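You operate a simulated robot arm through the tools that you are given. There is no shell and no other tool.

You are at the controls of a simulated robot arm. One attempt, no reset.

Task
Warm up the leak detector, shut its grey valve, start TEST, press ZERO.
Fine: TEST only after READY; ZERO once, with INLET at 2.0E-1 or less.

Only the result counts: the job must be done as asked and must still hold three seconds after the hand-in. Knocking over, shifting, dropping, spilling or breaking anything else fails it.

Robot
A 6-joint arm with a two-finger parallel gripper, fixed in place. Base frame: the origin is on the floor under the middle of its stand, x ahead of it, y to its left, z up; the work surface is at about z = 0.9. Units: m, degrees, N and s.
With the tool pointing down near the work surface it reaches from about 0.36 to 0.76 m from the base axis. Its first joint turns from -66.0 to 66.0 degrees. Payload 2.45 kg.
The TCP is the grasp point between the finger pads, 0.024 m short of the fingertips. In the tool frame z runs along the fingers and y along their closing line. Largest opening 0.068 m; finger width 0.017, thickness 0.01; the body of the gripper, 0.04 by 0.07 m, starts 0.041 m behind the TCP.
Orientation is told as [roll, pitch, yaw] about the base's x, y, z axes, in that order, counted from this pose: with the fingers straight down and closing along the base's y, the tool's x points along the base's -x, its y along +y and its z along -z.

Tools
- The arm moves only by the tool play_rows. Its argument "targets" is a list of rows, each a list of 7 numbers: the shift along the base's x, y, z in units of 20 mm (1.0 is 20 mm), then the turn, a rotation vector about the base's x, y, z in units of 6 degrees (1.0 is 6 degrees), then the gripper command, from -1 (fully open) to 1 (shut), values between in proportion. In form: [[dx, dy, dz, rx, ry, rz, gripper], ...]. A call has 1 to 20 rows; each row shifts and turns the commanded pose from where the row before left it. A call with a number of a shift or a turn outside -1 to 1 is refused whole. A row lasts 0.2 s, in which the tool goes at most 0.05 m and 8.6 degrees; a call with a longer step from one row to the next is refused whole, and so is a gripper value outside its range. Where a pose cannot be reached the arm comes as near as it can. A force on the tool above 40 N (or 10 N above the force at the start of the call, whichever is more), or a blocked arm, ends the call early, and 0.2 s more pass. The fingers move at their own pace (about 0.108 m/s each) and stop on an object; they squeeze with about 41 N. The grip force told is the motor's: it shows also when the fingers shut on nothing. Time passes only in rows, and 0.2 s behind the last, so rows that do not move let the fingers close. The reply holds the time, the measured pose of the TCP, the force on the tool along the base axes, the opening and the grip force, in the units named above and with some noise, with the torque about the TCP (base axes, N m) and any sound that the robot's microphone picked up.
- Cameras (640 x 400 px; columns grow to the right, rows downward): "scene" is fixed at [0.1831, 0.4127, 1.4621]; the picture's right is [-0.80, -0.60, 0.00], its down [-0.40, 0.53, -0.75] and it looks along [0.45, -0.60, -0.67] (base axes); focal length 214 px, centre (320, 200). "wrist" rides on the gripper at [0.084, 0.011, -0.075] in the tool frame; the picture's right is [-0.13, 0.99, 0.00], its down [-0.60, -0.08, -0.79] and it looks along [-0.79, -0.10, 0.61] (tool axes); focal length 251 px, centre (320, 200). There is no depth. A picture from a camera that has moved, and an enlarged one, comes with that camera's place and axes in the base frame and with its lens. The place of the scene camera against the robot may be out by one fixed shift of up to 0.025 m in any direction.
- snapshot(camera): a new picture of that camera. No time passes.
- inspect(camera, box): a new picture of the part [left, top, right, bottom] of that camera's present view, enlarged. No time passes.
- close_job(): hands the job in; it is judged then, once.

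Places have to be worked out from the pictures, the camera data and where the tool is seen. Open the gripper and draw the arm clear of the work before you hand the job in, unless the task says otherwise.

The tools are called after ">>>" as name(argument=value, ...) on one line, values as JSON. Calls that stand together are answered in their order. play_rows: Moves the arm, as the interface text tells. Its arguments: {"type":"object","properties":{"targets":{"type":"array"}},"required":["targets"]} The other tools are called the same way: snapshot (camera) takes a picture; inspect (camera, box) takes an enlarged picture of a part of a camera's view; close_job () hands the job in.

At the start:

```text
time: 0.0
eef_pos: [0.5, 0.0508, 1.3496]
orientation: [0.0, 0.0, 0.1]
ft_force: [-1.0, 0.6, -0.3]
torque: [0.0, -0.03, 0.01]
finger_gap: 0.0677
gripper_force: 0.0
```

scene: 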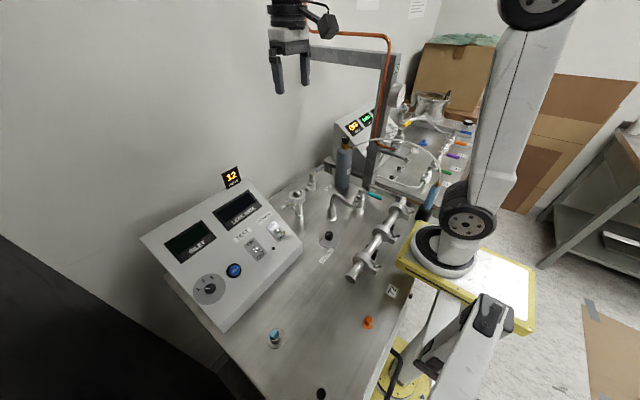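
wrist: 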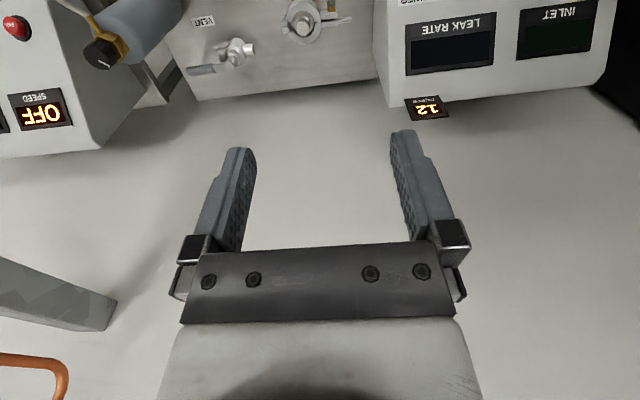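

I'll look closely at the panel and its surroundings before moving anything.

>>> inspect(camera="scene", box=[130, 160, 310, 340])

>>> inspect(camera="scene", box=[270, 140, 430, 300])

>>> inspect(camera="scene", box=[320, 70, 490, 200])

>>> inspect(camera="scene", box=[230, 260, 430, 400])

>>> inspect(camera="wrist", box=[0, 0, 640, 160])

```text
2.22 times, centred on (220, 250) of scene
camera zoom: at [0.1831, 0.4127, 1.4621], right [-0.8, -0.6, 0.0], down [-0.4, 0.53, -0.75], along [0.45, -0.6, -0.67], focal length 477 px, centre (542, 89)
```

zoom: 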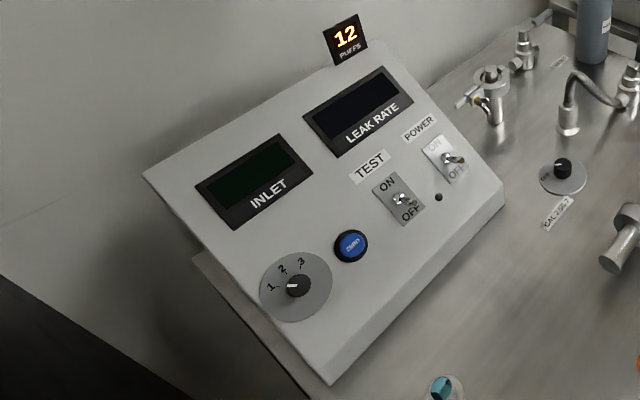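

```text
2.50 times, centred on (350, 220) of scene
camera zoom: at [0.1831, 0.4127, 1.4621], right [-0.8, -0.6, 0.0], down [-0.4, 0.53, -0.75], along [0.45, -0.6, -0.67], focal length 536 px, centre (245, 150)
```

zoom: 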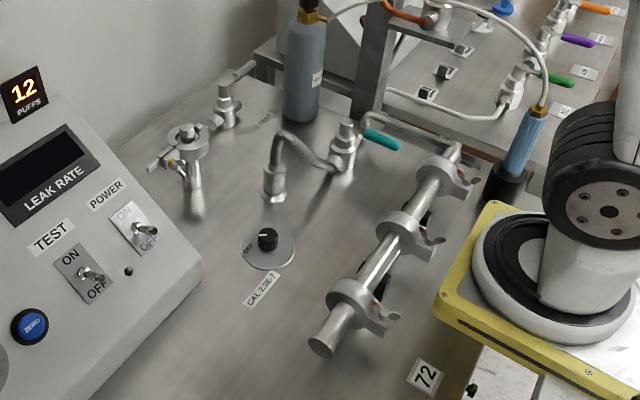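

```text
3.08 times, centred on (405, 135) of scene
camera zoom: at [0.1831, 0.4127, 1.4621], right [-0.8, -0.6, 0.0], down [-0.4, 0.53, -0.75], along [0.45, -0.6, -0.67], focal length 660 px, centre (58, 400)
```

zoom: 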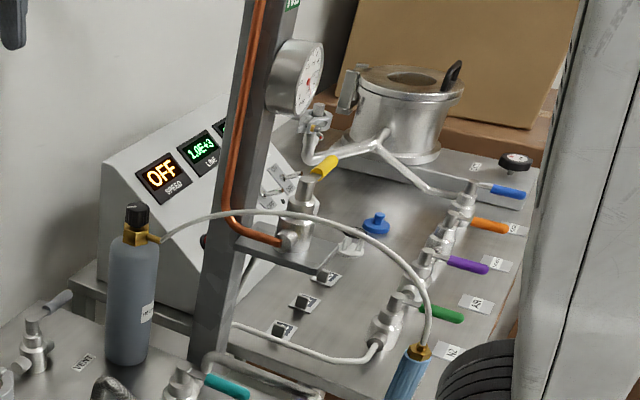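

```text
2.86 times, centred on (330, 330) of scene
camera zoom: at [0.1831, 0.4127, 1.4621], right [-0.8, -0.6, 0.0], down [-0.4, 0.53, -0.75], along [0.45, -0.6, -0.67], focal length 613 px, centre (291, -171)
```

zoom: 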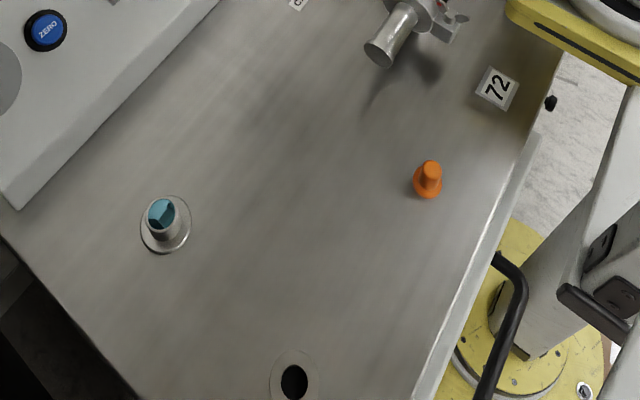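

```text
1.00 times, centred on (320, 80) of wrist (not enlarged: the box is as wide or as high as the picture)
camera zoom: at [0.4163, 0.0622, 1.4243], right [0.13, 0.99, 0.0], down [0.6, -0.08, 0.79], along [0.79, -0.1, -0.61], focal length 251 px, centre (320, 320)
```

zoom: 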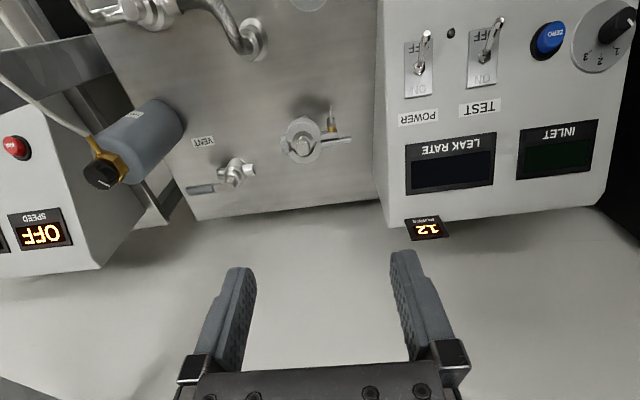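

The leak detector's panel faces the robot, with POWER and TEST both at OFF and both displays dark. I'll zoom in on the VENT valve, the switches and the other small parts.

>>> inspect(camera="wrist", box=[160, 0, 380, 110])

>>> inspect(camera="wrist", box=[370, 0, 640, 130])

>>> inspect(camera="scene", box=[270, 160, 350, 220])

>>> inspect(camera="scene", box=[215, 205, 305, 270])

```text
2.91 times, centred on (270, 55) of wrist
camera zoom: at [0.4163, 0.0622, 1.4243], right [0.13, 0.99, 0.0], down [0.6, -0.08, 0.79], along [0.79, -0.1, -0.61], focal length 731 px, centre (466, 622)
```

zoom: 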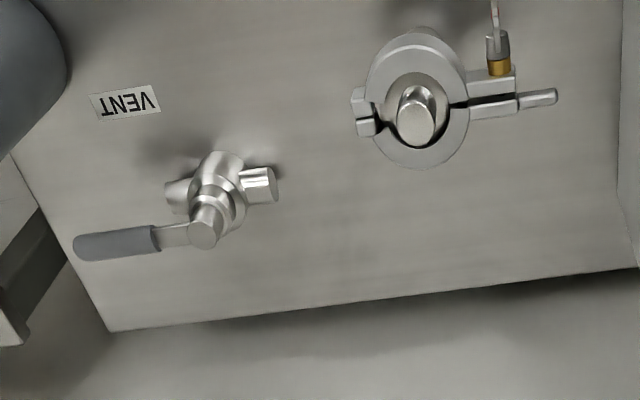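

```text
2.37 times, centred on (505, 65) of wrist
camera zoom: at [0.4163, 0.0622, 1.4243], right [0.13, 0.99, 0.0], down [0.6, -0.08, 0.79], along [0.79, -0.1, -0.61], focal length 596 px, centre (-118, 520)
```

zoom: 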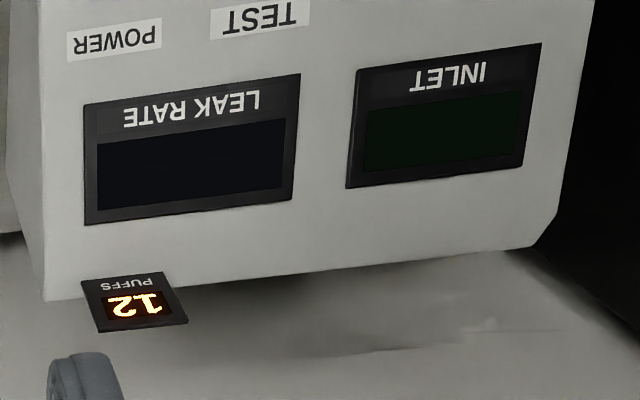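

```text
6.67 times, centred on (310, 190) of scene
camera zoom: at [0.1831, 0.4127, 1.4621], right [-0.8, -0.6, 0.0], down [-0.4, 0.53, -0.75], along [0.45, -0.6, -0.67], focal length 1430 px, centre (387, 267)
```

zoom: 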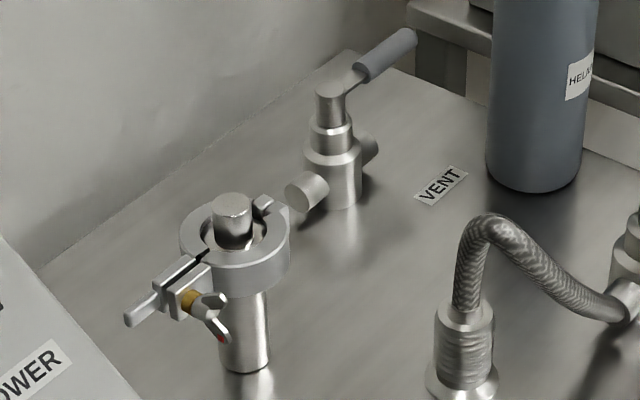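

```text
6.15 times, centred on (260, 238) of scene
camera zoom: at [0.1831, 0.4127, 1.4621], right [-0.8, -0.6, 0.0], down [-0.4, 0.53, -0.75], along [0.45, -0.6, -0.67], focal length 1320 px, centre (689, -31)
```

zoom: 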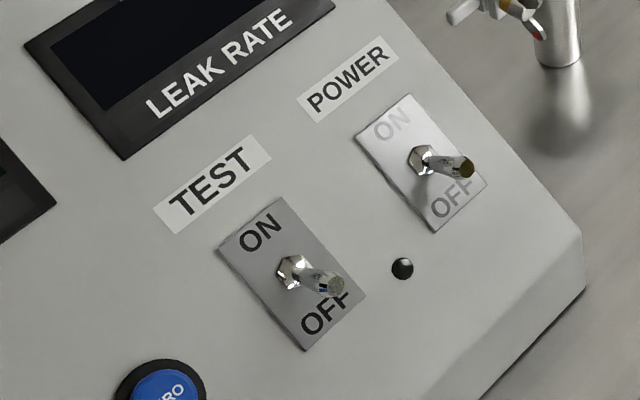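

The VENT valve's grey lever lies along its pipe stubs (base -y), so I read it as open. I'll move to a pose in front of the panel, shutting the fingers on the way, to get accurate places from the wrist camera.

>>> play_rows(targets=[[-0.6, 0.6, -0.9, 0, 0, 0, 1], [-0.6, 0.6, -0.9, 0, 0, 0, 1], [-0.6, 0.6, -0.9, 0, 0, 0, 1], [-0.6, 0.6, -0.9, 0, 0, 0, 1], [-0.6, 0.6, -0.9, 0, 0, 0, 1], [-0.6, 0.6, -0.9, 0, 0, 0, 1], [-0.6, 0.6, -0.9, 0, 0, 0, 1], [-0.6, 0.6, -0.9, 0, 0, 0, 1], [-0.6, 0.6, -0.9, 0, 0, 0, 1], [-0.6, 0.6, -0.9, 0, 0, 0, 1], [-0.6, 0.6, -0.9, 0, 0, 0, 1], [-0.6, 0.6, -0.9, 0, 0, 0, 1]])

>>> snapshot(camera="wrist")

>>> snapshot(camera="scene")

```text
time: 2.6
eef_pos: [0.3551, 0.1959, 1.1334]
orientation: [0.0, -0.1, 0.1]
ft_force: [-0.5, 0.8, 0.4]
torque: [-0.04, -0.02, -0.03]
finger_gap: 0.0
gripper_force: 24.0
```

```text
taken
camera wrist: at [0.2716, 0.2069, 1.2083], right [0.13, 0.99, 0.0], down [0.6, -0.08, 0.79], along [0.79, -0.1, -0.61], focal length 251 px, centre (320, 200)
```

wrist: 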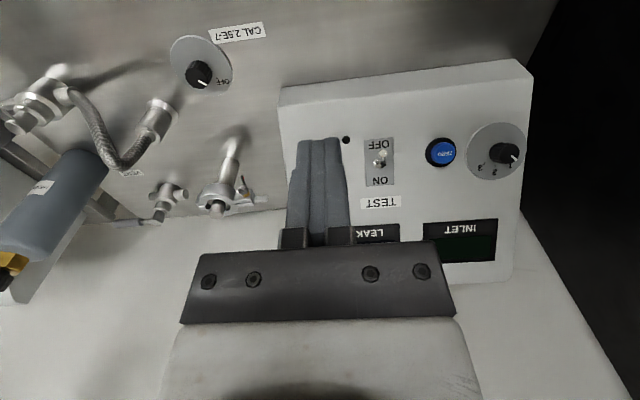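

```text
taken
```

scene: 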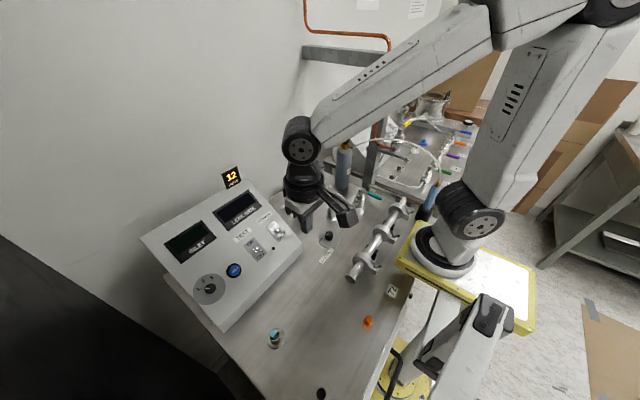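

The panel shows well from here, though the fingers hide POWER. I'll zoom in for precise pixel positions.

>>> inspect(camera="wrist", box=[270, 50, 540, 220])

>>> inspect(camera="wrist", box=[90, 90, 290, 230])

>>> inspect(camera="scene", box=[190, 190, 350, 290])

```text
2.35 times, centred on (405, 135) of wrist
camera zoom: at [0.2716, 0.2069, 1.2083], right [0.13, 0.99, 0.0], down [0.6, -0.08, 0.79], along [0.79, -0.1, -0.61], focal length 592 px, centre (120, 353)
```

zoom: 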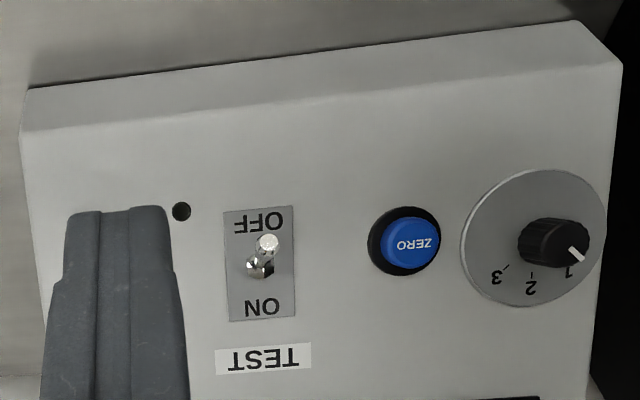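

```text
2.86 times, centred on (190, 160) of wrist
camera zoom: at [0.2716, 0.2069, 1.2083], right [0.13, 0.99, 0.0], down [0.6, -0.08, 0.79], along [0.79, -0.1, -0.61], focal length 718 px, centre (691, 314)
```

zoom: 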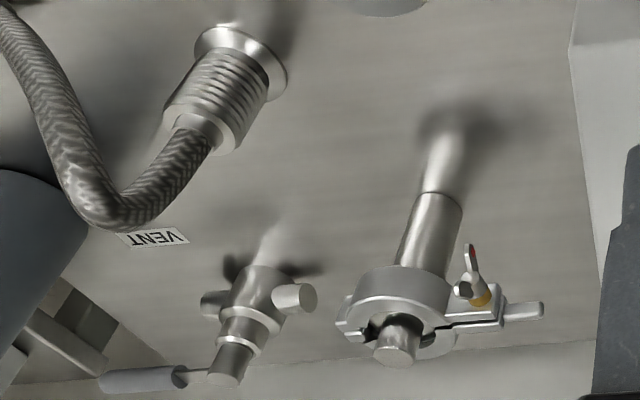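

```text
4.00 times, centred on (270, 240) of scene
camera zoom: at [0.1831, 0.4127, 1.4621], right [-0.8, -0.6, 0.0], down [-0.4, 0.53, -0.75], along [0.45, -0.6, -0.67], focal length 858 px, centre (520, 40)
```

zoom: 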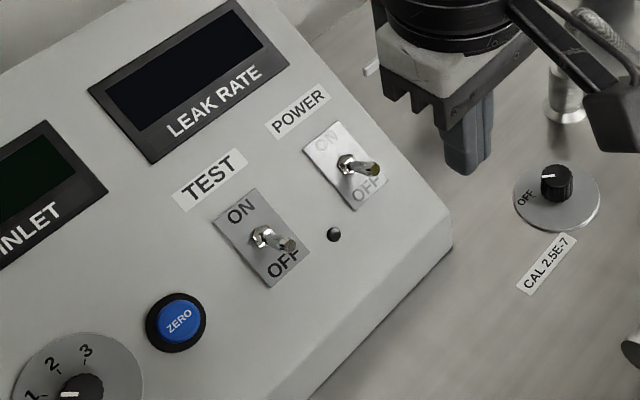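

Triangulating the two wrist views puts the TEST nut at about [0.494, 0.249, 0.990], POWER at about [0.492, 0.176, 0.989] and ZERO at about [0.484, 0.318, 0.993], with the panel sloping about 28°. I'll shift sideways and lower to see the POWER lever clear of the fingers.

>>> play_rows(targets=[[0.45, -0.86, -0.63, 0, 0, 0, 1], [0.45, -0.86, -0.63, 0, 0, 0, 1], [0.45, -0.86, -0.63, 0, 0, 0, 1], [0.45, -0.86, -0.63, 0, 0, 0, 1], [0.45, -0.86, -0.63, 0, 0, 0, 1]])

>>> snapshot(camera="wrist")

>>> inspect(camera="wrist", box=[360, 120, 560, 245])

>>> inspect(camera="wrist", box=[60, 120, 300, 270])

```text
time: 3.8
eef_pos: [0.4027, 0.1081, 1.0691]
orientation: [0.1, 0.0, 0.1]
ft_force: [0.9, -0.8, 0.2]
torque: [-0.01, -0.01, -0.01]
finger_gap: 0.0
gripper_force: 24.0
```

```text
taken
camera wrist: at [0.3187, 0.1194, 1.145], right [0.13, 0.99, 0.0], down [0.6, -0.08, 0.79], along [0.79, -0.1, -0.61], focal length 251 px, centre (320, 200)
```

wrist: 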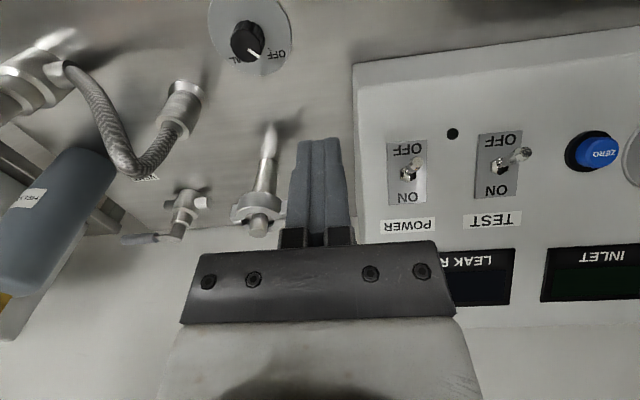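

```text
3.20 times, centred on (460, 182) of wrist
camera zoom: at [0.3187, 0.1194, 1.145], right [0.13, 0.99, 0.0], down [0.6, -0.08, 0.79], along [0.79, -0.1, -0.61], focal length 805 px, centre (-128, 256)
```

zoom: 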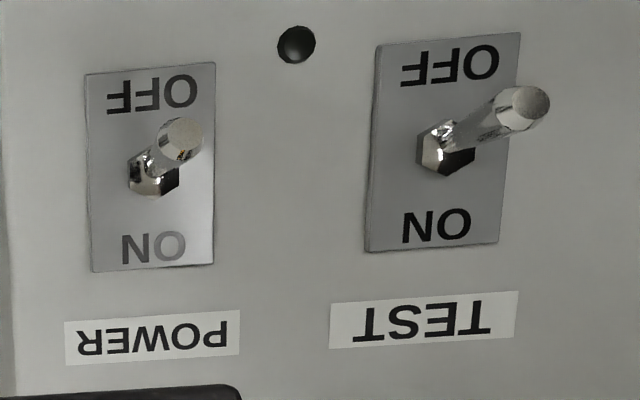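

```text
2.67 times, centred on (180, 195) of wrist
camera zoom: at [0.3187, 0.1194, 1.145], right [0.13, 0.99, 0.0], down [0.6, -0.08, 0.79], along [0.79, -0.1, -0.61], focal length 670 px, centre (693, 213)
```

zoom: 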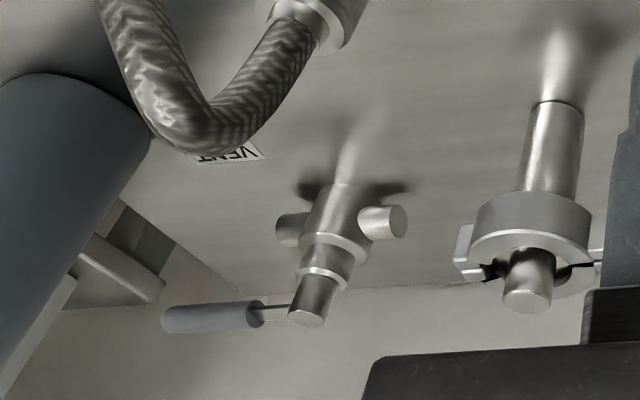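

The POWER tip comes out at about [0.460, 0.174, 1.009], which agrees between views. I'll bring the closed fingertips to the robot side of it, at TCP [0.425, 0.174, 1.016].

>>> play_rows(targets=[[0.28, 0.82, -0.66, 0, 0, 0, 1], [0.28, 0.82, -0.66, 0, 0, 0, 1], [0.28, 0.82, -0.66, 0, 0, 0, 1], [0.28, 0.82, -0.66, 0, 0, 0, 1]])

>>> snapshot(camera="wrist")

>>> inspect(camera="scene", box=[215, 190, 315, 255])

```text
time: 4.8
eef_pos: [0.4239, 0.1742, 1.0162]
orientation: [0.1, -0.1, -0.1]
ft_force: [-0.3, 0.1, 0.1]
torque: [0.03, -0.02, 0.04]
finger_gap: 0.0002
gripper_force: 23.6
```

```text
taken
camera wrist: at [0.3401, 0.1851, 1.0915], right [0.13, 0.99, 0.0], down [0.6, -0.08, 0.79], along [0.79, -0.1, -0.61], focal length 251 px, centre (320, 200)
```

wrist: 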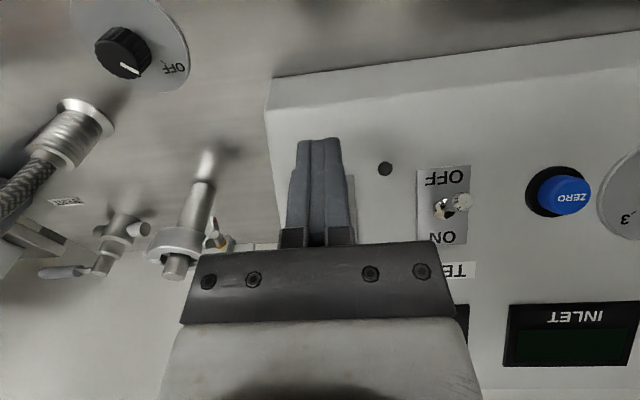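

```text
6.15 times, centred on (265, 222) of scene
camera zoom: at [0.1831, 0.4127, 1.4621], right [-0.8, -0.6, 0.0], down [-0.4, 0.53, -0.75], along [0.45, -0.6, -0.67], focal length 1320 px, centre (658, 62)
```

zoom: 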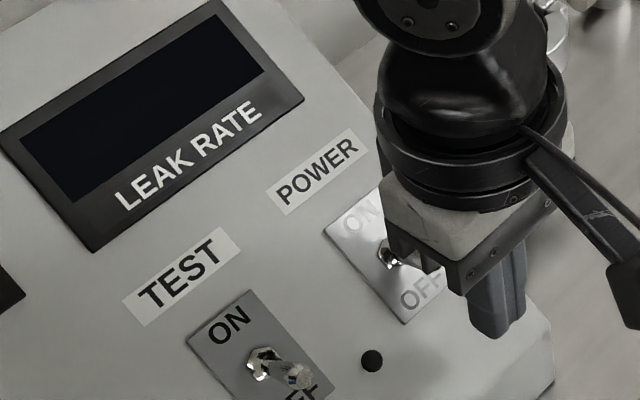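

The fingers are in line with the POWER lever, on its OFF side and clear of the panel. I'll push it toward ON along the slope in small steps.

>>> play_rows(targets=[[0.4, 0, 0.07, 0, 0, 0, 1], [0.4, 0, 0.07, 0, 0, 0, 1], [0.4, 0, 0.07, 0, 0, 0, 1], [0.4, 0, 0.08, 0, 0, 0, 1], [0.4, 0, 0.08, 0, 0, 0, 1], [0.4, 0, 0.1, 0, 0, 0, 1]])

>>> inspect(camera="scene", box=[215, 190, 315, 255])

```text
time: 6.2
eef_pos: [0.4685, 0.1752, 1.026]
orientation: [-0.1, 0.5, 0.1]
ft_force: [-23.7, 3.5, 6.7]
torque: [-0.11, 0.06, 0.06]
finger_gap: 0.0
gripper_force: 23.6
```

```text
6.15 times, centred on (265, 222) of scene
camera zoom: at [0.1822, 0.4128, 1.4622], right [-0.8, -0.6, 0.0], down [-0.4, 0.53, -0.75], along [0.45, -0.6, -0.67], focal length 1320 px, centre (658, 62)
```

zoom: 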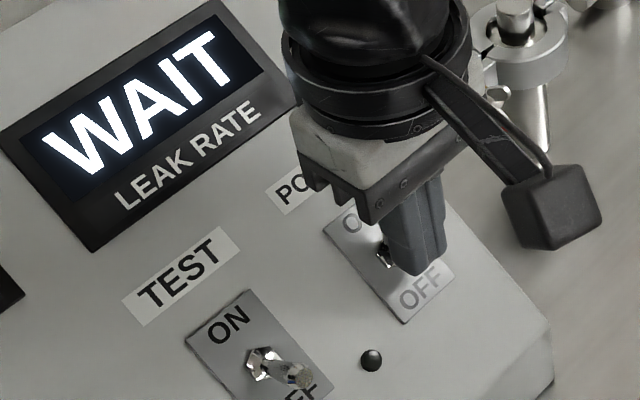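

The display shows WAIT, so POWER is on and warming up, with a 24 N reaction on the tool. I'll back off now and check that the lever stays on ON.

>>> play_rows(targets=[[-0.5, 0, 0, 0, 0, 0, 1], [-0.8, 0, 0.4, 0, 0, 0, 1], [-0.8, 0, 0.8, 0, 0, 0, 1], [-0.5, 0, 1, 0, 0, 0, 1]])

>>> inspect(camera="scene", box=[215, 190, 315, 255])

>>> snapshot(camera="wrist")

```text
time: 7.2
eef_pos: [0.4193, 0.174, 1.0717]
orientation: [-0.1, 0.0, 0.2]
ft_force: [0.5, -0.4, -0.4]
torque: [0.03, 0.0, 0.01]
finger_gap: 0.0
gripper_force: 23.5
```

```text
6.15 times, centred on (265, 222) of scene
camera zoom: at [0.1831, 0.4127, 1.4621], right [-0.8, -0.6, 0.0], down [-0.4, 0.53, -0.75], along [0.45, -0.6, -0.67], focal length 1320 px, centre (658, 62)
```

zoom: 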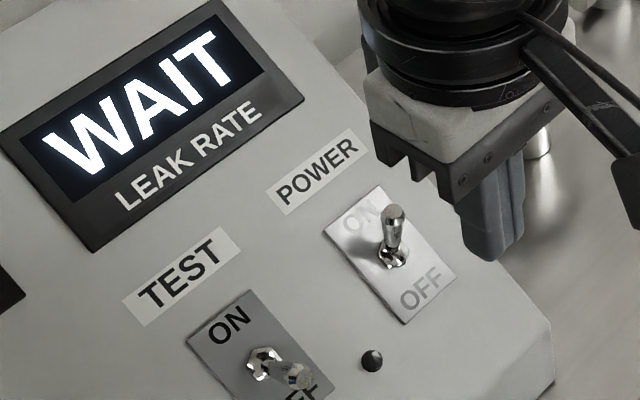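

```text
taken
camera wrist: at [0.3355, 0.1862, 1.1465], right [0.13, 0.99, 0.0], down [0.6, -0.08, 0.79], along [0.79, -0.1, -0.61], focal length 251 px, centre (320, 200)
```

wrist: 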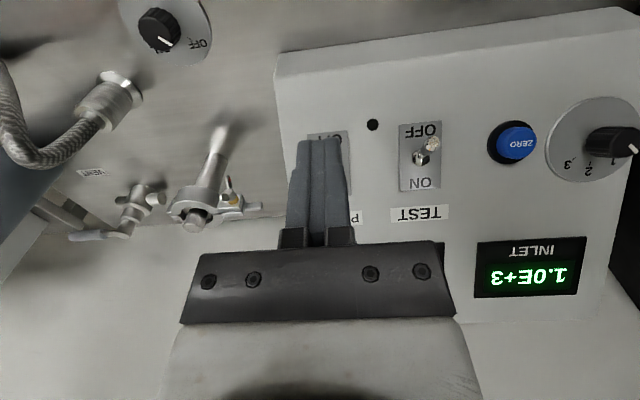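

POWER holds at ON, LEAK RATE reads WAIT and INLET reads 1.0E+3. While it warms up I'll go high over to the VENT valve for a closer look.

>>> play_rows(targets=[[0.1, -0.6, 0.9, 0, 0, 0, 1], [0.2, -0.9, 0.6, 0, 0, 0, 1], [0.2, -0.95, 0.5, 0, 0, 0, 1], [0.2, -0.95, 0.5, 0, 0, 0, 1], [0.2, -0.95, 0.5, 0, 0, 0, 1], [0.2, -0.95, 0.5, 0, 0, 0, 1], [0.2, -0.95, 0.4, 0, 0, 0, 1], [0.2, -0.95, 0.3, 0, 0, 0, 1], [0.2, -0.95, 0.2, 0, 0, 0, 1], [0.2, -0.95, 0.1, 0, 0, 0, 1], [0.2, -0.95, 0, 0, 0, 0, 1], [0.2, -0.95, 0, 0, 0, 0, 1]])

>>> snapshot(camera="wrist")

>>> inspect(camera="wrist", box=[120, 20, 320, 145])

>>> inspect(camera="scene", box=[130, 160, 330, 290])

```text
time: 9.8
eef_pos: [0.4653, -0.0441, 1.1617]
orientation: [-0.1, 0.0, 0.1]
ft_force: [0.9, -0.4, 0.6]
torque: [0.01, 0.01, 0.02]
finger_gap: 0.0001
gripper_force: 23.9
```

```text
taken
camera wrist: at [0.3814, -0.0345, 1.2365], right [0.13, 0.99, 0.0], down [0.6, -0.08, 0.79], along [0.79, -0.1, -0.61], focal length 251 px, centre (320, 200)
```

wrist: 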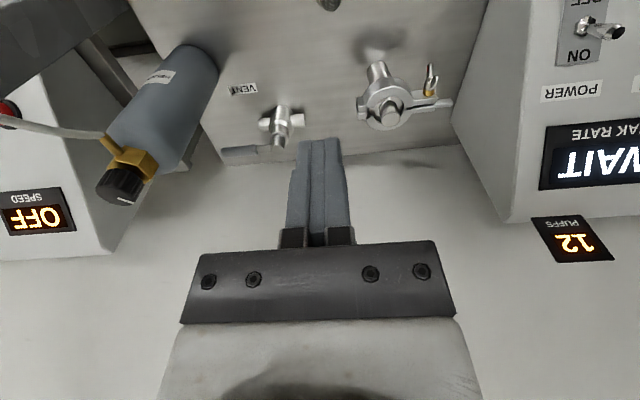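

```text
3.20 times, centred on (220, 82) of wrist
camera zoom: at [0.3814, -0.0345, 1.2365], right [0.13, 0.99, 0.0], down [0.6, -0.08, 0.79], along [0.79, -0.1, -0.61], focal length 805 px, centre (640, 576)
```

zoom: 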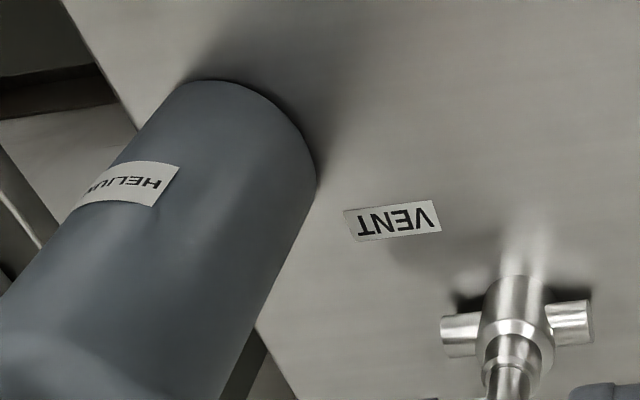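

```text
3.08 times, centred on (230, 225) of scene
camera zoom: at [0.1831, 0.4127, 1.4621], right [-0.8, -0.6, 0.0], down [-0.4, 0.53, -0.75], along [0.45, -0.6, -0.67], focal length 660 px, centre (597, 123)
```

zoom: 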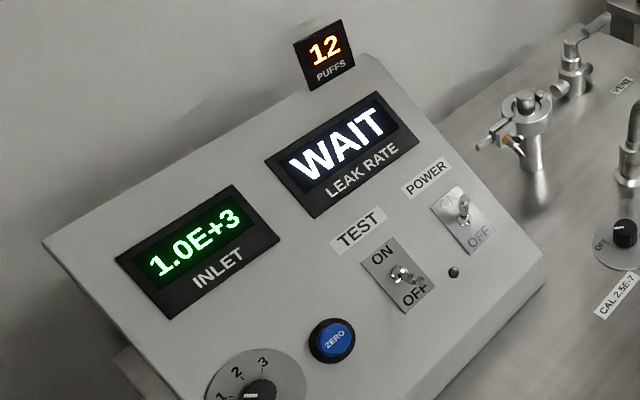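

The panel still shows WAIT. The bottle stands at about [0.513, -0.219] with its top near z 1.11, and the VENT lever runs from its stem at [0.598, -0.117] to y = -0.198 at z about 0.974. I'll move high to the wall side of the lever and yaw -45° to keep the wrist camera away from the bottle.

>>> play_rows(targets=[[0.893, -0.738, 0, 0, 0, -0.833, 1], [0.893, -0.738, 0, 0, 0, -0.833, 1], [0.893, -0.738, 0, 0, 0, -0.833, 1], [0.893, -0.738, 0, 0, 0, -0.833, 1], [0.893, -0.738, 0, 0, 0, -0.833, 1], [0.893, -0.738, 0, 0, 0, -0.833, 1], [0.893, -0.738, 0, 0, 0, -0.833, 1], [0.893, -0.738, 0, 0, 0, -0.833, 1], [0.893, -0.738, 0, 0, 0, -0.833, 1]])

>>> snapshot(camera="wrist")

>>> inspect(camera="scene", box=[260, 90, 400, 210])

>>> inspect(camera="scene", box=[130, 160, 330, 290])

```text
time: 11.8
eef_pos: [0.6269, -0.1782, 1.1594]
orientation: [0.1, 0.0, -45.0]
ft_force: [-0.3, -0.5, -0.1]
torque: [0.03, 0.01, 0.0]
finger_gap: 0.0
gripper_force: 23.5
```

```text
taken
camera wrist: at [0.5762, -0.1105, 1.2352], right [0.79, 0.61, 0.0], down [0.37, -0.48, 0.79], along [0.48, -0.63, -0.61], focal length 251 px, centre (320, 200)
```

wrist: 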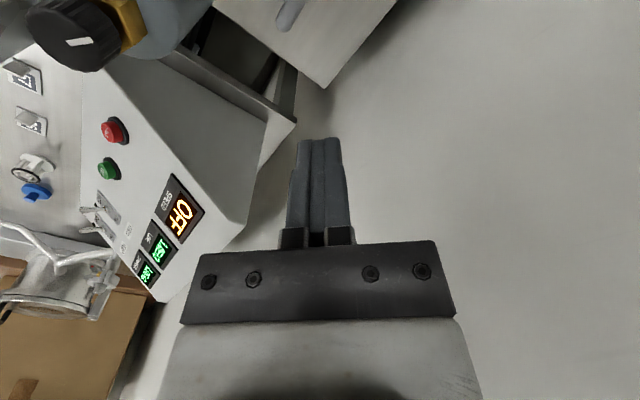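

```text
3.33 times, centred on (330, 150) of scene
camera zoom: at [0.1831, 0.4127, 1.4621], right [-0.8, -0.6, 0.0], down [-0.4, 0.53, -0.75], along [0.45, -0.6, -0.67], focal length 715 px, centre (287, 367)
```

zoom: 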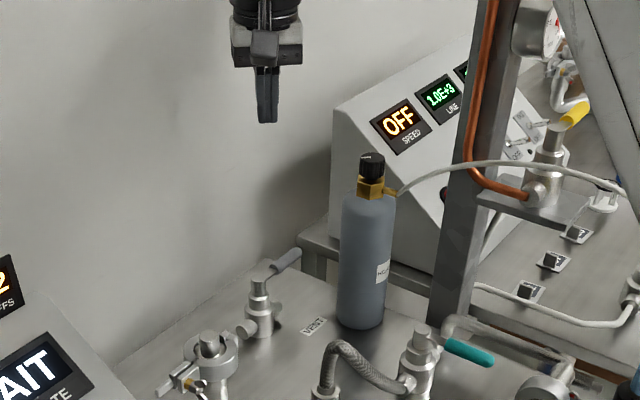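

```text
3.08 times, centred on (230, 225) of scene
camera zoom: at [0.1831, 0.4127, 1.4621], right [-0.8, -0.6, 0.0], down [-0.4, 0.53, -0.75], along [0.45, -0.6, -0.67], focal length 660 px, centre (597, 123)
```

zoom: 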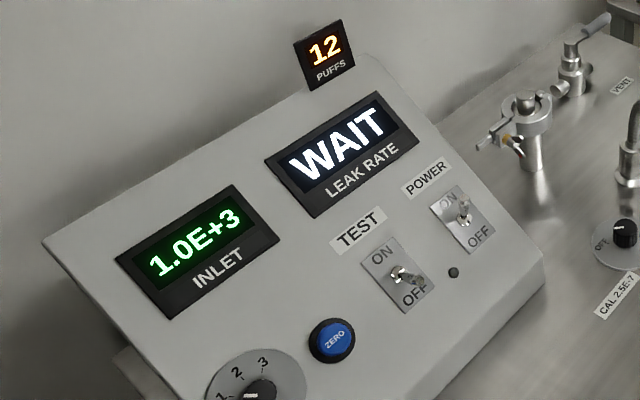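

I'm above the wall side of the lever. Before descending I'll look below the fingers to check the lateral position.

>>> inspect(camera="wrist", box=[0, 0, 640, 20])

>>> inspect(camera="wrist", box=[180, 0, 440, 10])

```text
1.00 times, centred on (320, 10) of wrist (not enlarged: the box is as wide or as high as the picture)
camera zoom: at [0.5762, -0.1105, 1.2352], right [0.79, 0.61, 0.0], down [0.37, -0.48, 0.79], along [0.48, -0.63, -0.61], focal length 251 px, centre (320, 390)
```

zoom: 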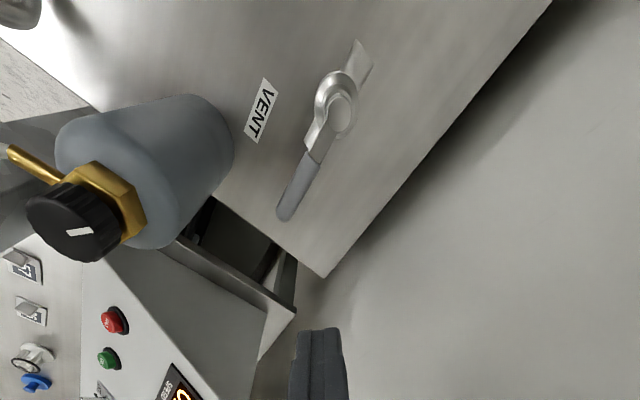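

```text
2.46 times, centred on (310, 5) of wrist
camera zoom: at [0.5762, -0.1105, 1.2352], right [0.79, 0.61, 0.0], down [0.37, -0.48, 0.79], along [0.48, -0.63, -0.61], focal length 619 px, centre (345, 680)
```

zoom: 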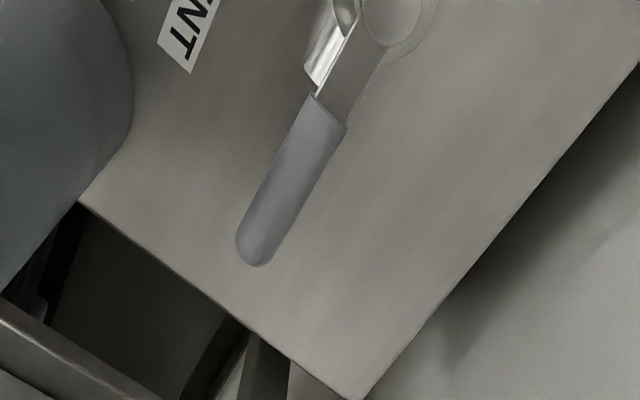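

The lever axis is at x about 0.601 and its grip spans y -0.15 to -0.20, so I'm about 4 mm clear on the wall side. I'll shift 5 mm further out and descend beside it to TCP z of about 0.984.

>>> play_rows(targets=[[0.25, 0, -0.5, 0, 0, 0, 1], [0, 0, -0.95, 0, 0, 0, 1], [0, 0, -0.95, 0, 0, 0, 1], [0, 0, -0.95, 0, 0, 0, 1], [0, 0, -0.95, 0, 0, 0, 1], [0, 0, -0.95, 0, 0, 0, 1], [0, 0, -0.95, 0, 0, 0, 1], [0, 0, -0.95, 0, 0, 0, 1], [0, 0, -0.95, 0, 0, 0, 1], [0, 0, -0.67, 0, 0, 0, 1]])

>>> inspect(camera="wrist", box=[0, 0, 640, 200])

>>> inspect(camera="scene", box=[270, 130, 370, 200])

>>> inspect(camera="scene", box=[130, 160, 330, 290])

```text
time: 14.0
eef_pos: [0.6319, -0.1794, 0.9861]
orientation: [0.0, -0.1, -44.9]
ft_force: [0.9, 0.0, 0.4]
torque: [-0.01, 0.02, 0.0]
finger_gap: 0.0003
gripper_force: 24.1
```

```text
1.00 times, centred on (320, 100) of wrist (not enlarged: the box is as wide or as high as the picture)
camera zoom: at [0.5801, -0.111, 1.06], right [0.79, 0.61, 0.0], down [0.37, -0.48, 0.79], along [0.48, -0.63, -0.61], focal length 251 px, centre (320, 300)
```

zoom: 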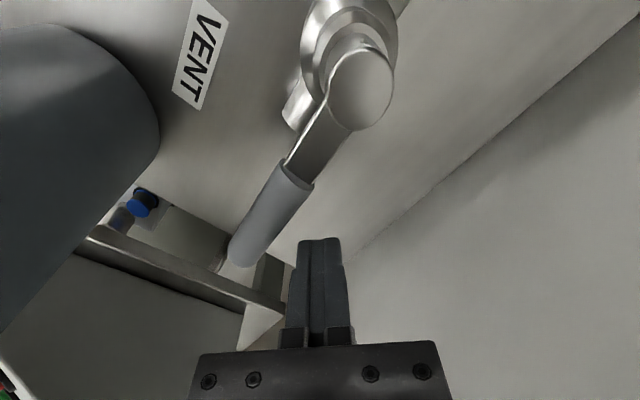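

```text
5.71 times, centred on (320, 165) of scene
camera zoom: at [0.1831, 0.4127, 1.4621], right [-0.8, -0.6, 0.0], down [-0.4, 0.53, -0.75], along [0.45, -0.6, -0.67], focal length 1226 px, centre (320, 400)
```

zoom: 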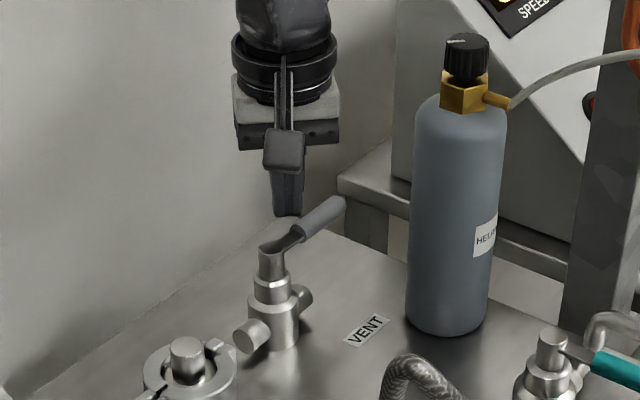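

```text
3.08 times, centred on (230, 225) of scene
camera zoom: at [0.1831, 0.4127, 1.4621], right [-0.8, -0.6, 0.0], down [-0.4, 0.53, -0.75], along [0.45, -0.6, -0.67], focal length 660 px, centre (597, 123)
```

zoom: 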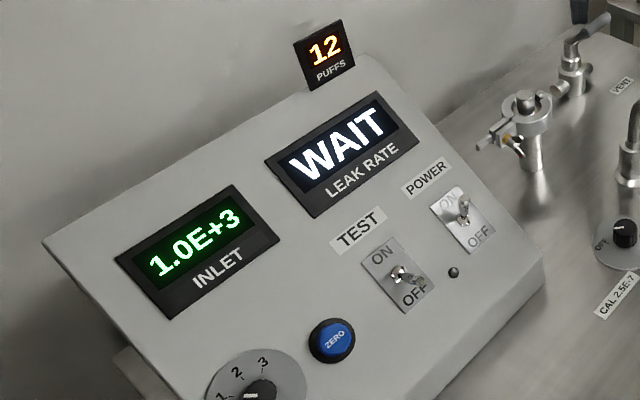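

The closed fingers stand on the wall side of the grip, deep enough to catch it. I'll push gently about 27 mm toward the robot (the clockwise closing direction) and check the force and lever motion.

>>> play_rows(targets=[[-0.3, 0, 0, 0, 0, 0, 1], [-0.3, 0, 0, 0, 0, 0, 1], [-0.25, 0, 0, 0, 0, 0, 1], [-0.25, 0, 0, 0, 0, 0, 1], [-0.25, 0, 0, 0, 0, 0, 1]])

>>> inspect(camera="wrist", box=[0, 0, 640, 200])

>>> inspect(camera="scene", box=[270, 130, 370, 200])

```text
time: 15.2
eef_pos: [0.6049, -0.1774, 0.9864]
orientation: [0.0, -0.1, -44.8]
ft_force: [0.2, 0.0, -0.6]
torque: [0.03, 0.0, 0.0]
finger_gap: 0.0002
gripper_force: 23.4
```

```text
1.00 times, centred on (320, 100) of wrist (not enlarged: the box is as wide or as high as the picture)
camera zoom: at [0.5534, -0.1113, 1.0606], right [0.79, 0.61, 0.0], down [0.37, -0.48, 0.79], along [0.48, -0.63, -0.61], focal length 251 px, centre (320, 300)
```

zoom: 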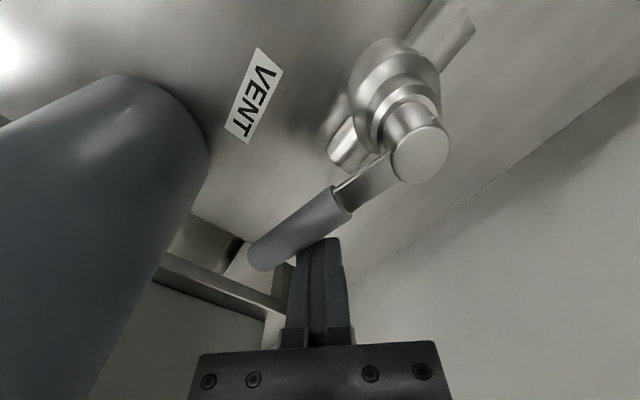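

```text
5.71 times, centred on (320, 165) of scene
camera zoom: at [0.1831, 0.4128, 1.4621], right [-0.8, -0.6, 0.0], down [-0.4, 0.53, -0.75], along [0.45, -0.6, -0.67], focal length 1226 px, centre (320, 400)
```

zoom: 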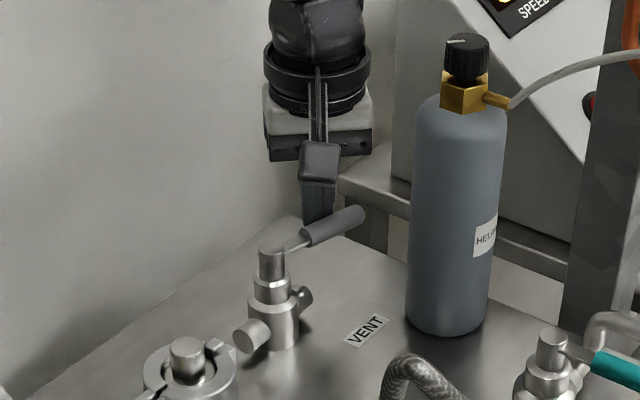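

The lever turns freely in this direction, about 20° so far with almost no resistance. I'll continue along the arc toward a lever pointing at the robot.

>>> play_rows(targets=[[-0.48, 0.02, 0, 0, 0, 0, 1], [-0.55, 0.2, 0, 0, 0, 0, 1], [-0.53, 0.3, 0, 0, 0, 0, 1], [-0.35, 0.35, 0, 0, 0, 0, 1], [-0.35, 0.35, 0, 0, 0, 0, 1], [-0.22, 0.4, 0, 0, 0, 0, 1]])

>>> inspect(camera="wrist", box=[0, 0, 640, 200])

>>> inspect(camera="scene", box=[270, 130, 370, 200])

>>> inspect(camera="scene", box=[130, 160, 330, 290])

```text
time: 16.6
eef_pos: [0.5555, -0.145, 0.9857]
orientation: [0.0, -0.1, -45.0]
ft_force: [0.6, -1.5, 0.5]
torque: [0.01, 0.02, -0.03]
finger_gap: 0.0001
gripper_force: 23.5
```

```text
1.00 times, centred on (320, 100) of wrist (not enlarged: the box is as wide or as high as the picture)
camera zoom: at [0.5034, -0.0778, 1.0604], right [0.79, 0.61, 0.0], down [0.37, -0.48, 0.79], along [0.48, -0.63, -0.61], focal length 251 px, centre (320, 300)
```

zoom: 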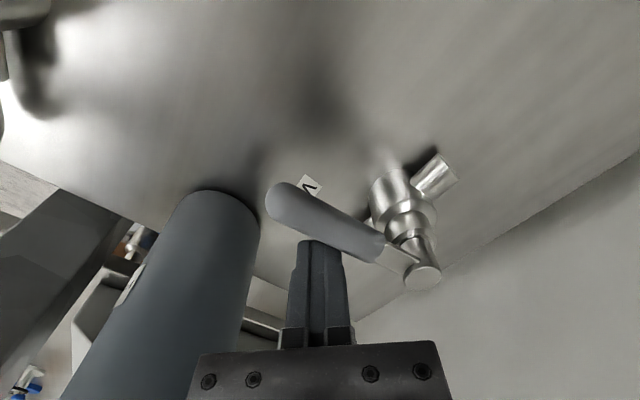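

```text
5.71 times, centred on (320, 165) of scene
camera zoom: at [0.1831, 0.4127, 1.4621], right [-0.8, -0.6, 0.0], down [-0.4, 0.53, -0.75], along [0.45, -0.6, -0.67], focal length 1226 px, centre (320, 400)
```

zoom: 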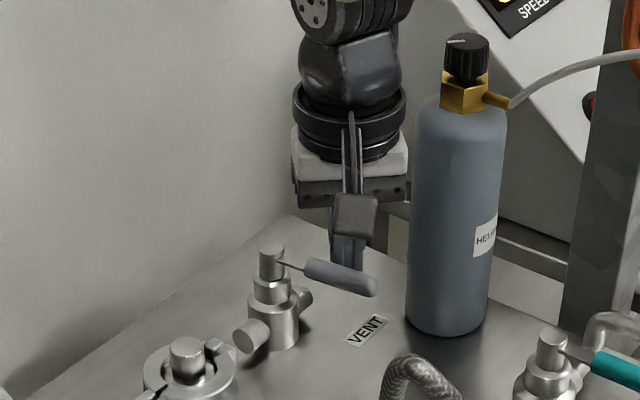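

```text
3.08 times, centred on (230, 225) of scene
camera zoom: at [0.1831, 0.4127, 1.4621], right [-0.8, -0.6, 0.0], down [-0.4, 0.53, -0.75], along [0.45, -0.6, -0.67], focal length 660 px, centre (597, 123)
```

zoom: 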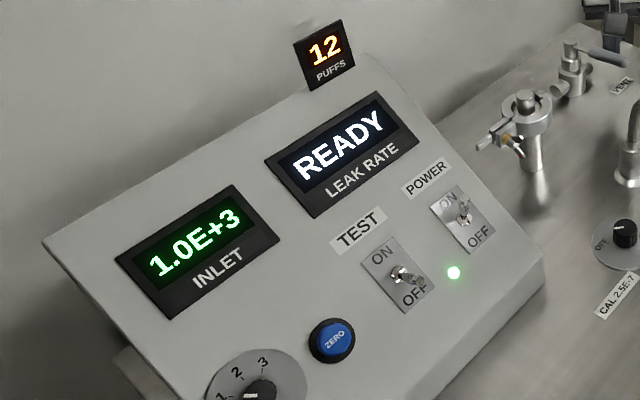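

The detector is READY with its green lamp lit, and the lever is nearly across the pipe. I'll push it the rest of the way to the stop in small steps.

>>> play_rows(targets=[[-0.12, 0.35, 0, 0, 0, 0, 1], [0, 0.15, 0, 0, 0, 0, 1], [0, 0, 0, 0, 0, 0, 1]])

>>> inspect(camera="wrist", box=[0, 0, 640, 200])

>>> inspect(camera="scene", box=[270, 140, 370, 210])

```text
time: 17.4
eef_pos: [0.5527, -0.1378, 0.9872]
orientation: [-0.1, -0.2, -45.0]
ft_force: [-1.7, -27.8, 0.0]
torque: [-0.43, 0.02, -0.03]
finger_gap: 0.0002
gripper_force: 23.4
```

```text
1.00 times, centred on (320, 100) of wrist (not enlarged: the box is as wide or as high as the picture)
camera zoom: at [0.5014, -0.0708, 1.0607], right [0.79, 0.61, 0.0], down [0.37, -0.48, 0.8], along [0.49, -0.63, -0.61], focal length 251 px, centre (320, 300)
```

zoom: 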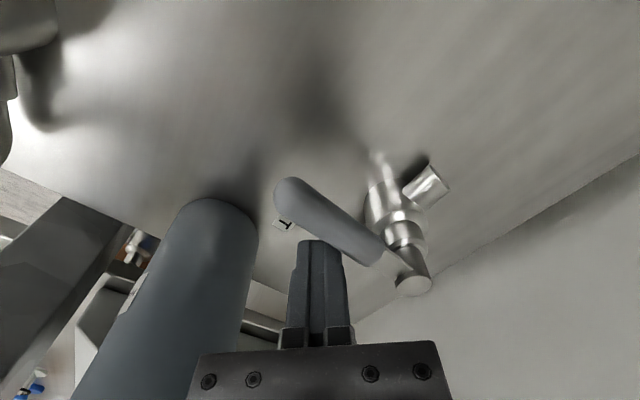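

```text
5.71 times, centred on (320, 175) of scene
camera zoom: at [0.1831, 0.4119, 1.4624], right [-0.8, -0.6, 0.0], down [-0.4, 0.53, -0.75], along [0.45, -0.6, -0.67], focal length 1226 px, centre (320, 343)
```

zoom: 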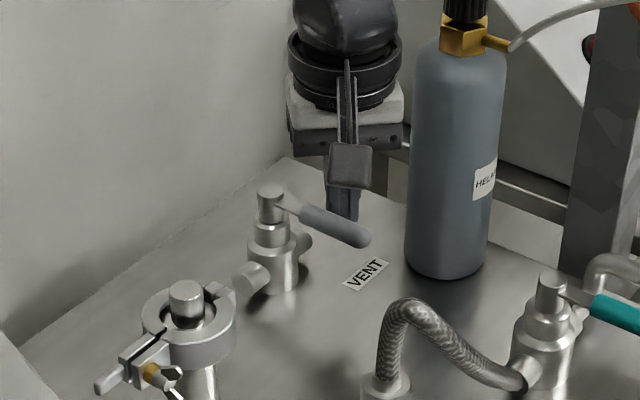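

The lever hit its stop at 28 N, with its tip at y about -0.117, level with the stem, so it is square across the pipe and shut. I'll back away from it, lift straight up and check that it stays.

>>> play_rows(targets=[[0.05, -0.35, 0, 0, 0, 0, 1], [0.1, -0.1, 0, 0, 0, 0, 1], [0, 0, 0.9, 0, 0, 0, 1], [0, 0, 0.95, 0, 0, 0, 1], [0, 0, 0.95, 0, 0, 0, 1], [0, 0, 0.95, 0, 0, 0, 1], [0, 0, 0.95, 0, 0, 0, 1], [0, 0, 0.95, 0, 0, 0, 1], [0, 0, 0.95, 0, 0, 0, 1], [0, 0, 0.95, 0, 0, 0, 1], [0, 0, 0.95, 0, 0, 0, 1]])

>>> inspect(camera="wrist", box=[0, 0, 640, 20])

>>> inspect(camera="scene", box=[270, 140, 370, 210])

>>> inspect(camera="scene", box=[130, 160, 330, 290])

```text
time: 19.8
eef_pos: [0.5559, -0.1454, 1.1551]
orientation: [0.0, -0.1, -44.9]
ft_force: [0.2, -0.2, -0.4]
torque: [0.0, 0.01, 0.02]
finger_gap: 0.0001
gripper_force: 23.2
```

```text
1.00 times, centred on (320, 10) of wrist (not enlarged: the box is as wide or as high as the picture)
camera zoom: at [0.5039, -0.0779, 1.2307], right [0.79, 0.61, 0.0], down [0.37, -0.48, 0.79], along [0.48, -0.63, -0.61], focal length 251 px, centre (320, 390)
```

zoom: 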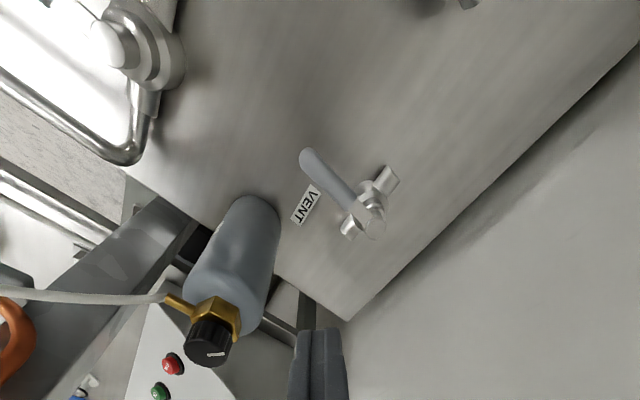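

```text
5.71 times, centred on (320, 175) of scene
camera zoom: at [0.1831, 0.4127, 1.4621], right [-0.8, -0.6, 0.0], down [-0.4, 0.53, -0.75], along [0.45, -0.6, -0.67], focal length 1226 px, centre (320, 343)
```

zoom: 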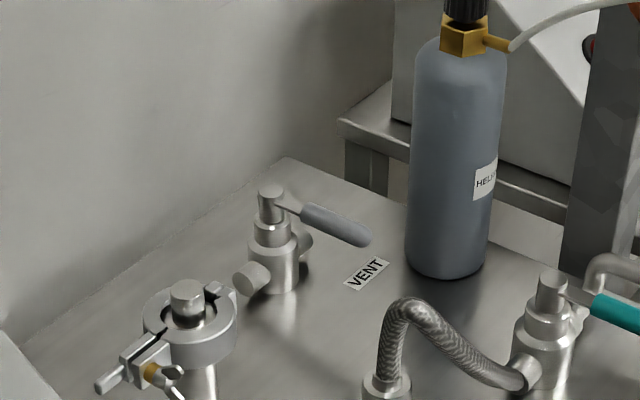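

```text
3.08 times, centred on (230, 225) of scene
camera zoom: at [0.1831, 0.4127, 1.4621], right [-0.8, -0.6, 0.0], down [-0.4, 0.53, -0.75], along [0.45, -0.6, -0.67], focal length 660 px, centre (597, 123)
```

zoom: 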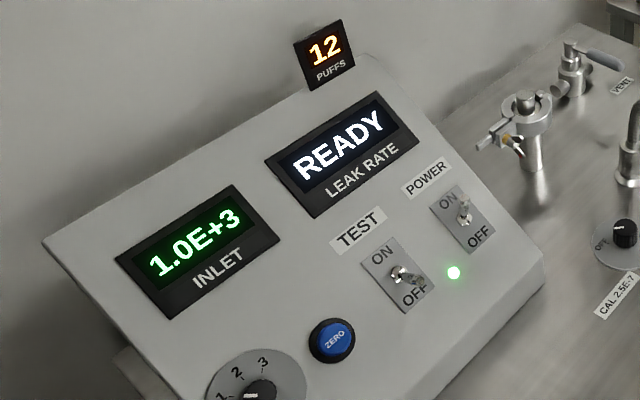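

The valve is shut and the detector is still READY, with TEST at OFF. I'll move high across to the robot side of the TEST lever and yaw back to 0.

>>> play_rows(targets=[[-0.34, 0.986, 0, 0, 0, 0.375, 1], [-0.34, 0.986, 0, 0, 0, 0.375, 1], [-0.34, 0.986, 0, 0, 0, 0.375, 1], [-0.34, 0.986, 0, 0, 0, 0.375, 1], [-0.34, 0.986, 0, 0, 0, 0.375, 1], [-0.34, 0.986, 0, 0, 0, 0.375, 1], [-0.34, 0.986, 0, 0, 0, 0.375, 1], [-0.34, 0.986, 0, 0, 0, 0.375, 1], [-0.34, 0.986, 0, 0, 0, 0.375, 1], [-0.34, 0.986, 0, 0, 0, 0.375, 1], [-0.34, 0.986, 0, 0, 0, 0.375, 1], [-0.34, 0.986, 0, 0, 0, 0.375, 1], [-0.34, 0.986, 0, 0, 0, 0.375, 1], [-0.34, 0.986, 0, 0, 0, 0.375, 1], [-0.34, 0.986, 0, 0, 0, 0.375, 1], [-0.34, 0.986, 0, 0, 0, 0.375, 1], [-0.34, 0.986, 0, 0, 0, 0.375, 1], [-0.34, 0.986, 0, 0, 0, 0.375, 1], [-0.34, 0.986, 0, 0, 0, 0.375, 1], [-0.34, 0.986, 0, 0, 0, 0.375, 1]])

>>> snapshot(camera="wrist")

>>> inspect(camera="scene", box=[130, 160, 330, 290])

```text
time: 24.0
eef_pos: [0.4204, 0.2506, 1.1564]
orientation: [0.0, -0.1, 0.0]
ft_force: [0.0, 0.7, -0.3]
torque: [0.03, 0.02, 0.0]
finger_gap: 0.0
gripper_force: 23.3
```

```text
taken
camera wrist: at [0.3364, 0.2608, 1.2308], right [0.13, 0.99, 0.0], down [0.6, -0.08, 0.79], along [0.79, -0.1, -0.61], focal length 251 px, centre (320, 200)
```

wrist: 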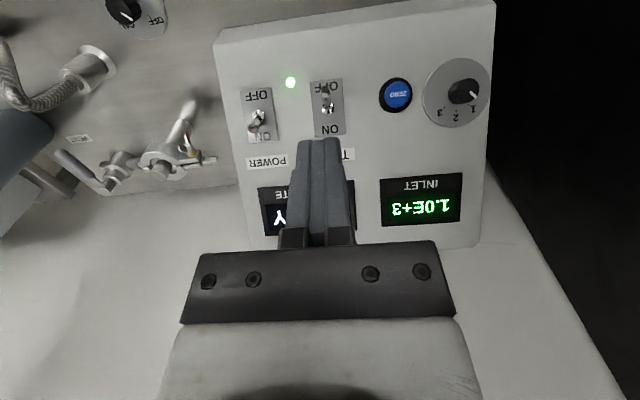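

```text
3.08 times, centred on (230, 225) of scene
camera zoom: at [0.1831, 0.4128, 1.4621], right [-0.8, -0.6, 0.0], down [-0.4, 0.53, -0.75], along [0.45, -0.6, -0.67], focal length 660 px, centre (597, 123)
```

zoom: 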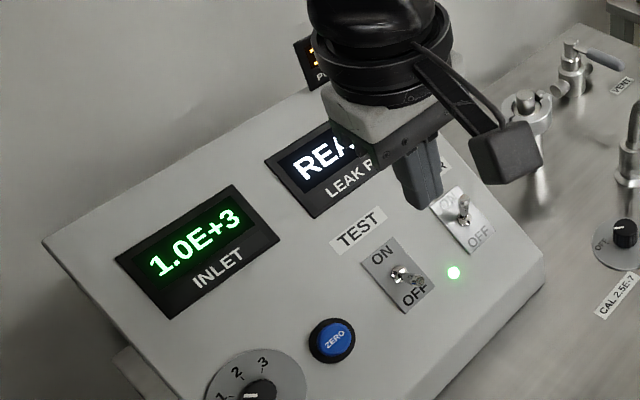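

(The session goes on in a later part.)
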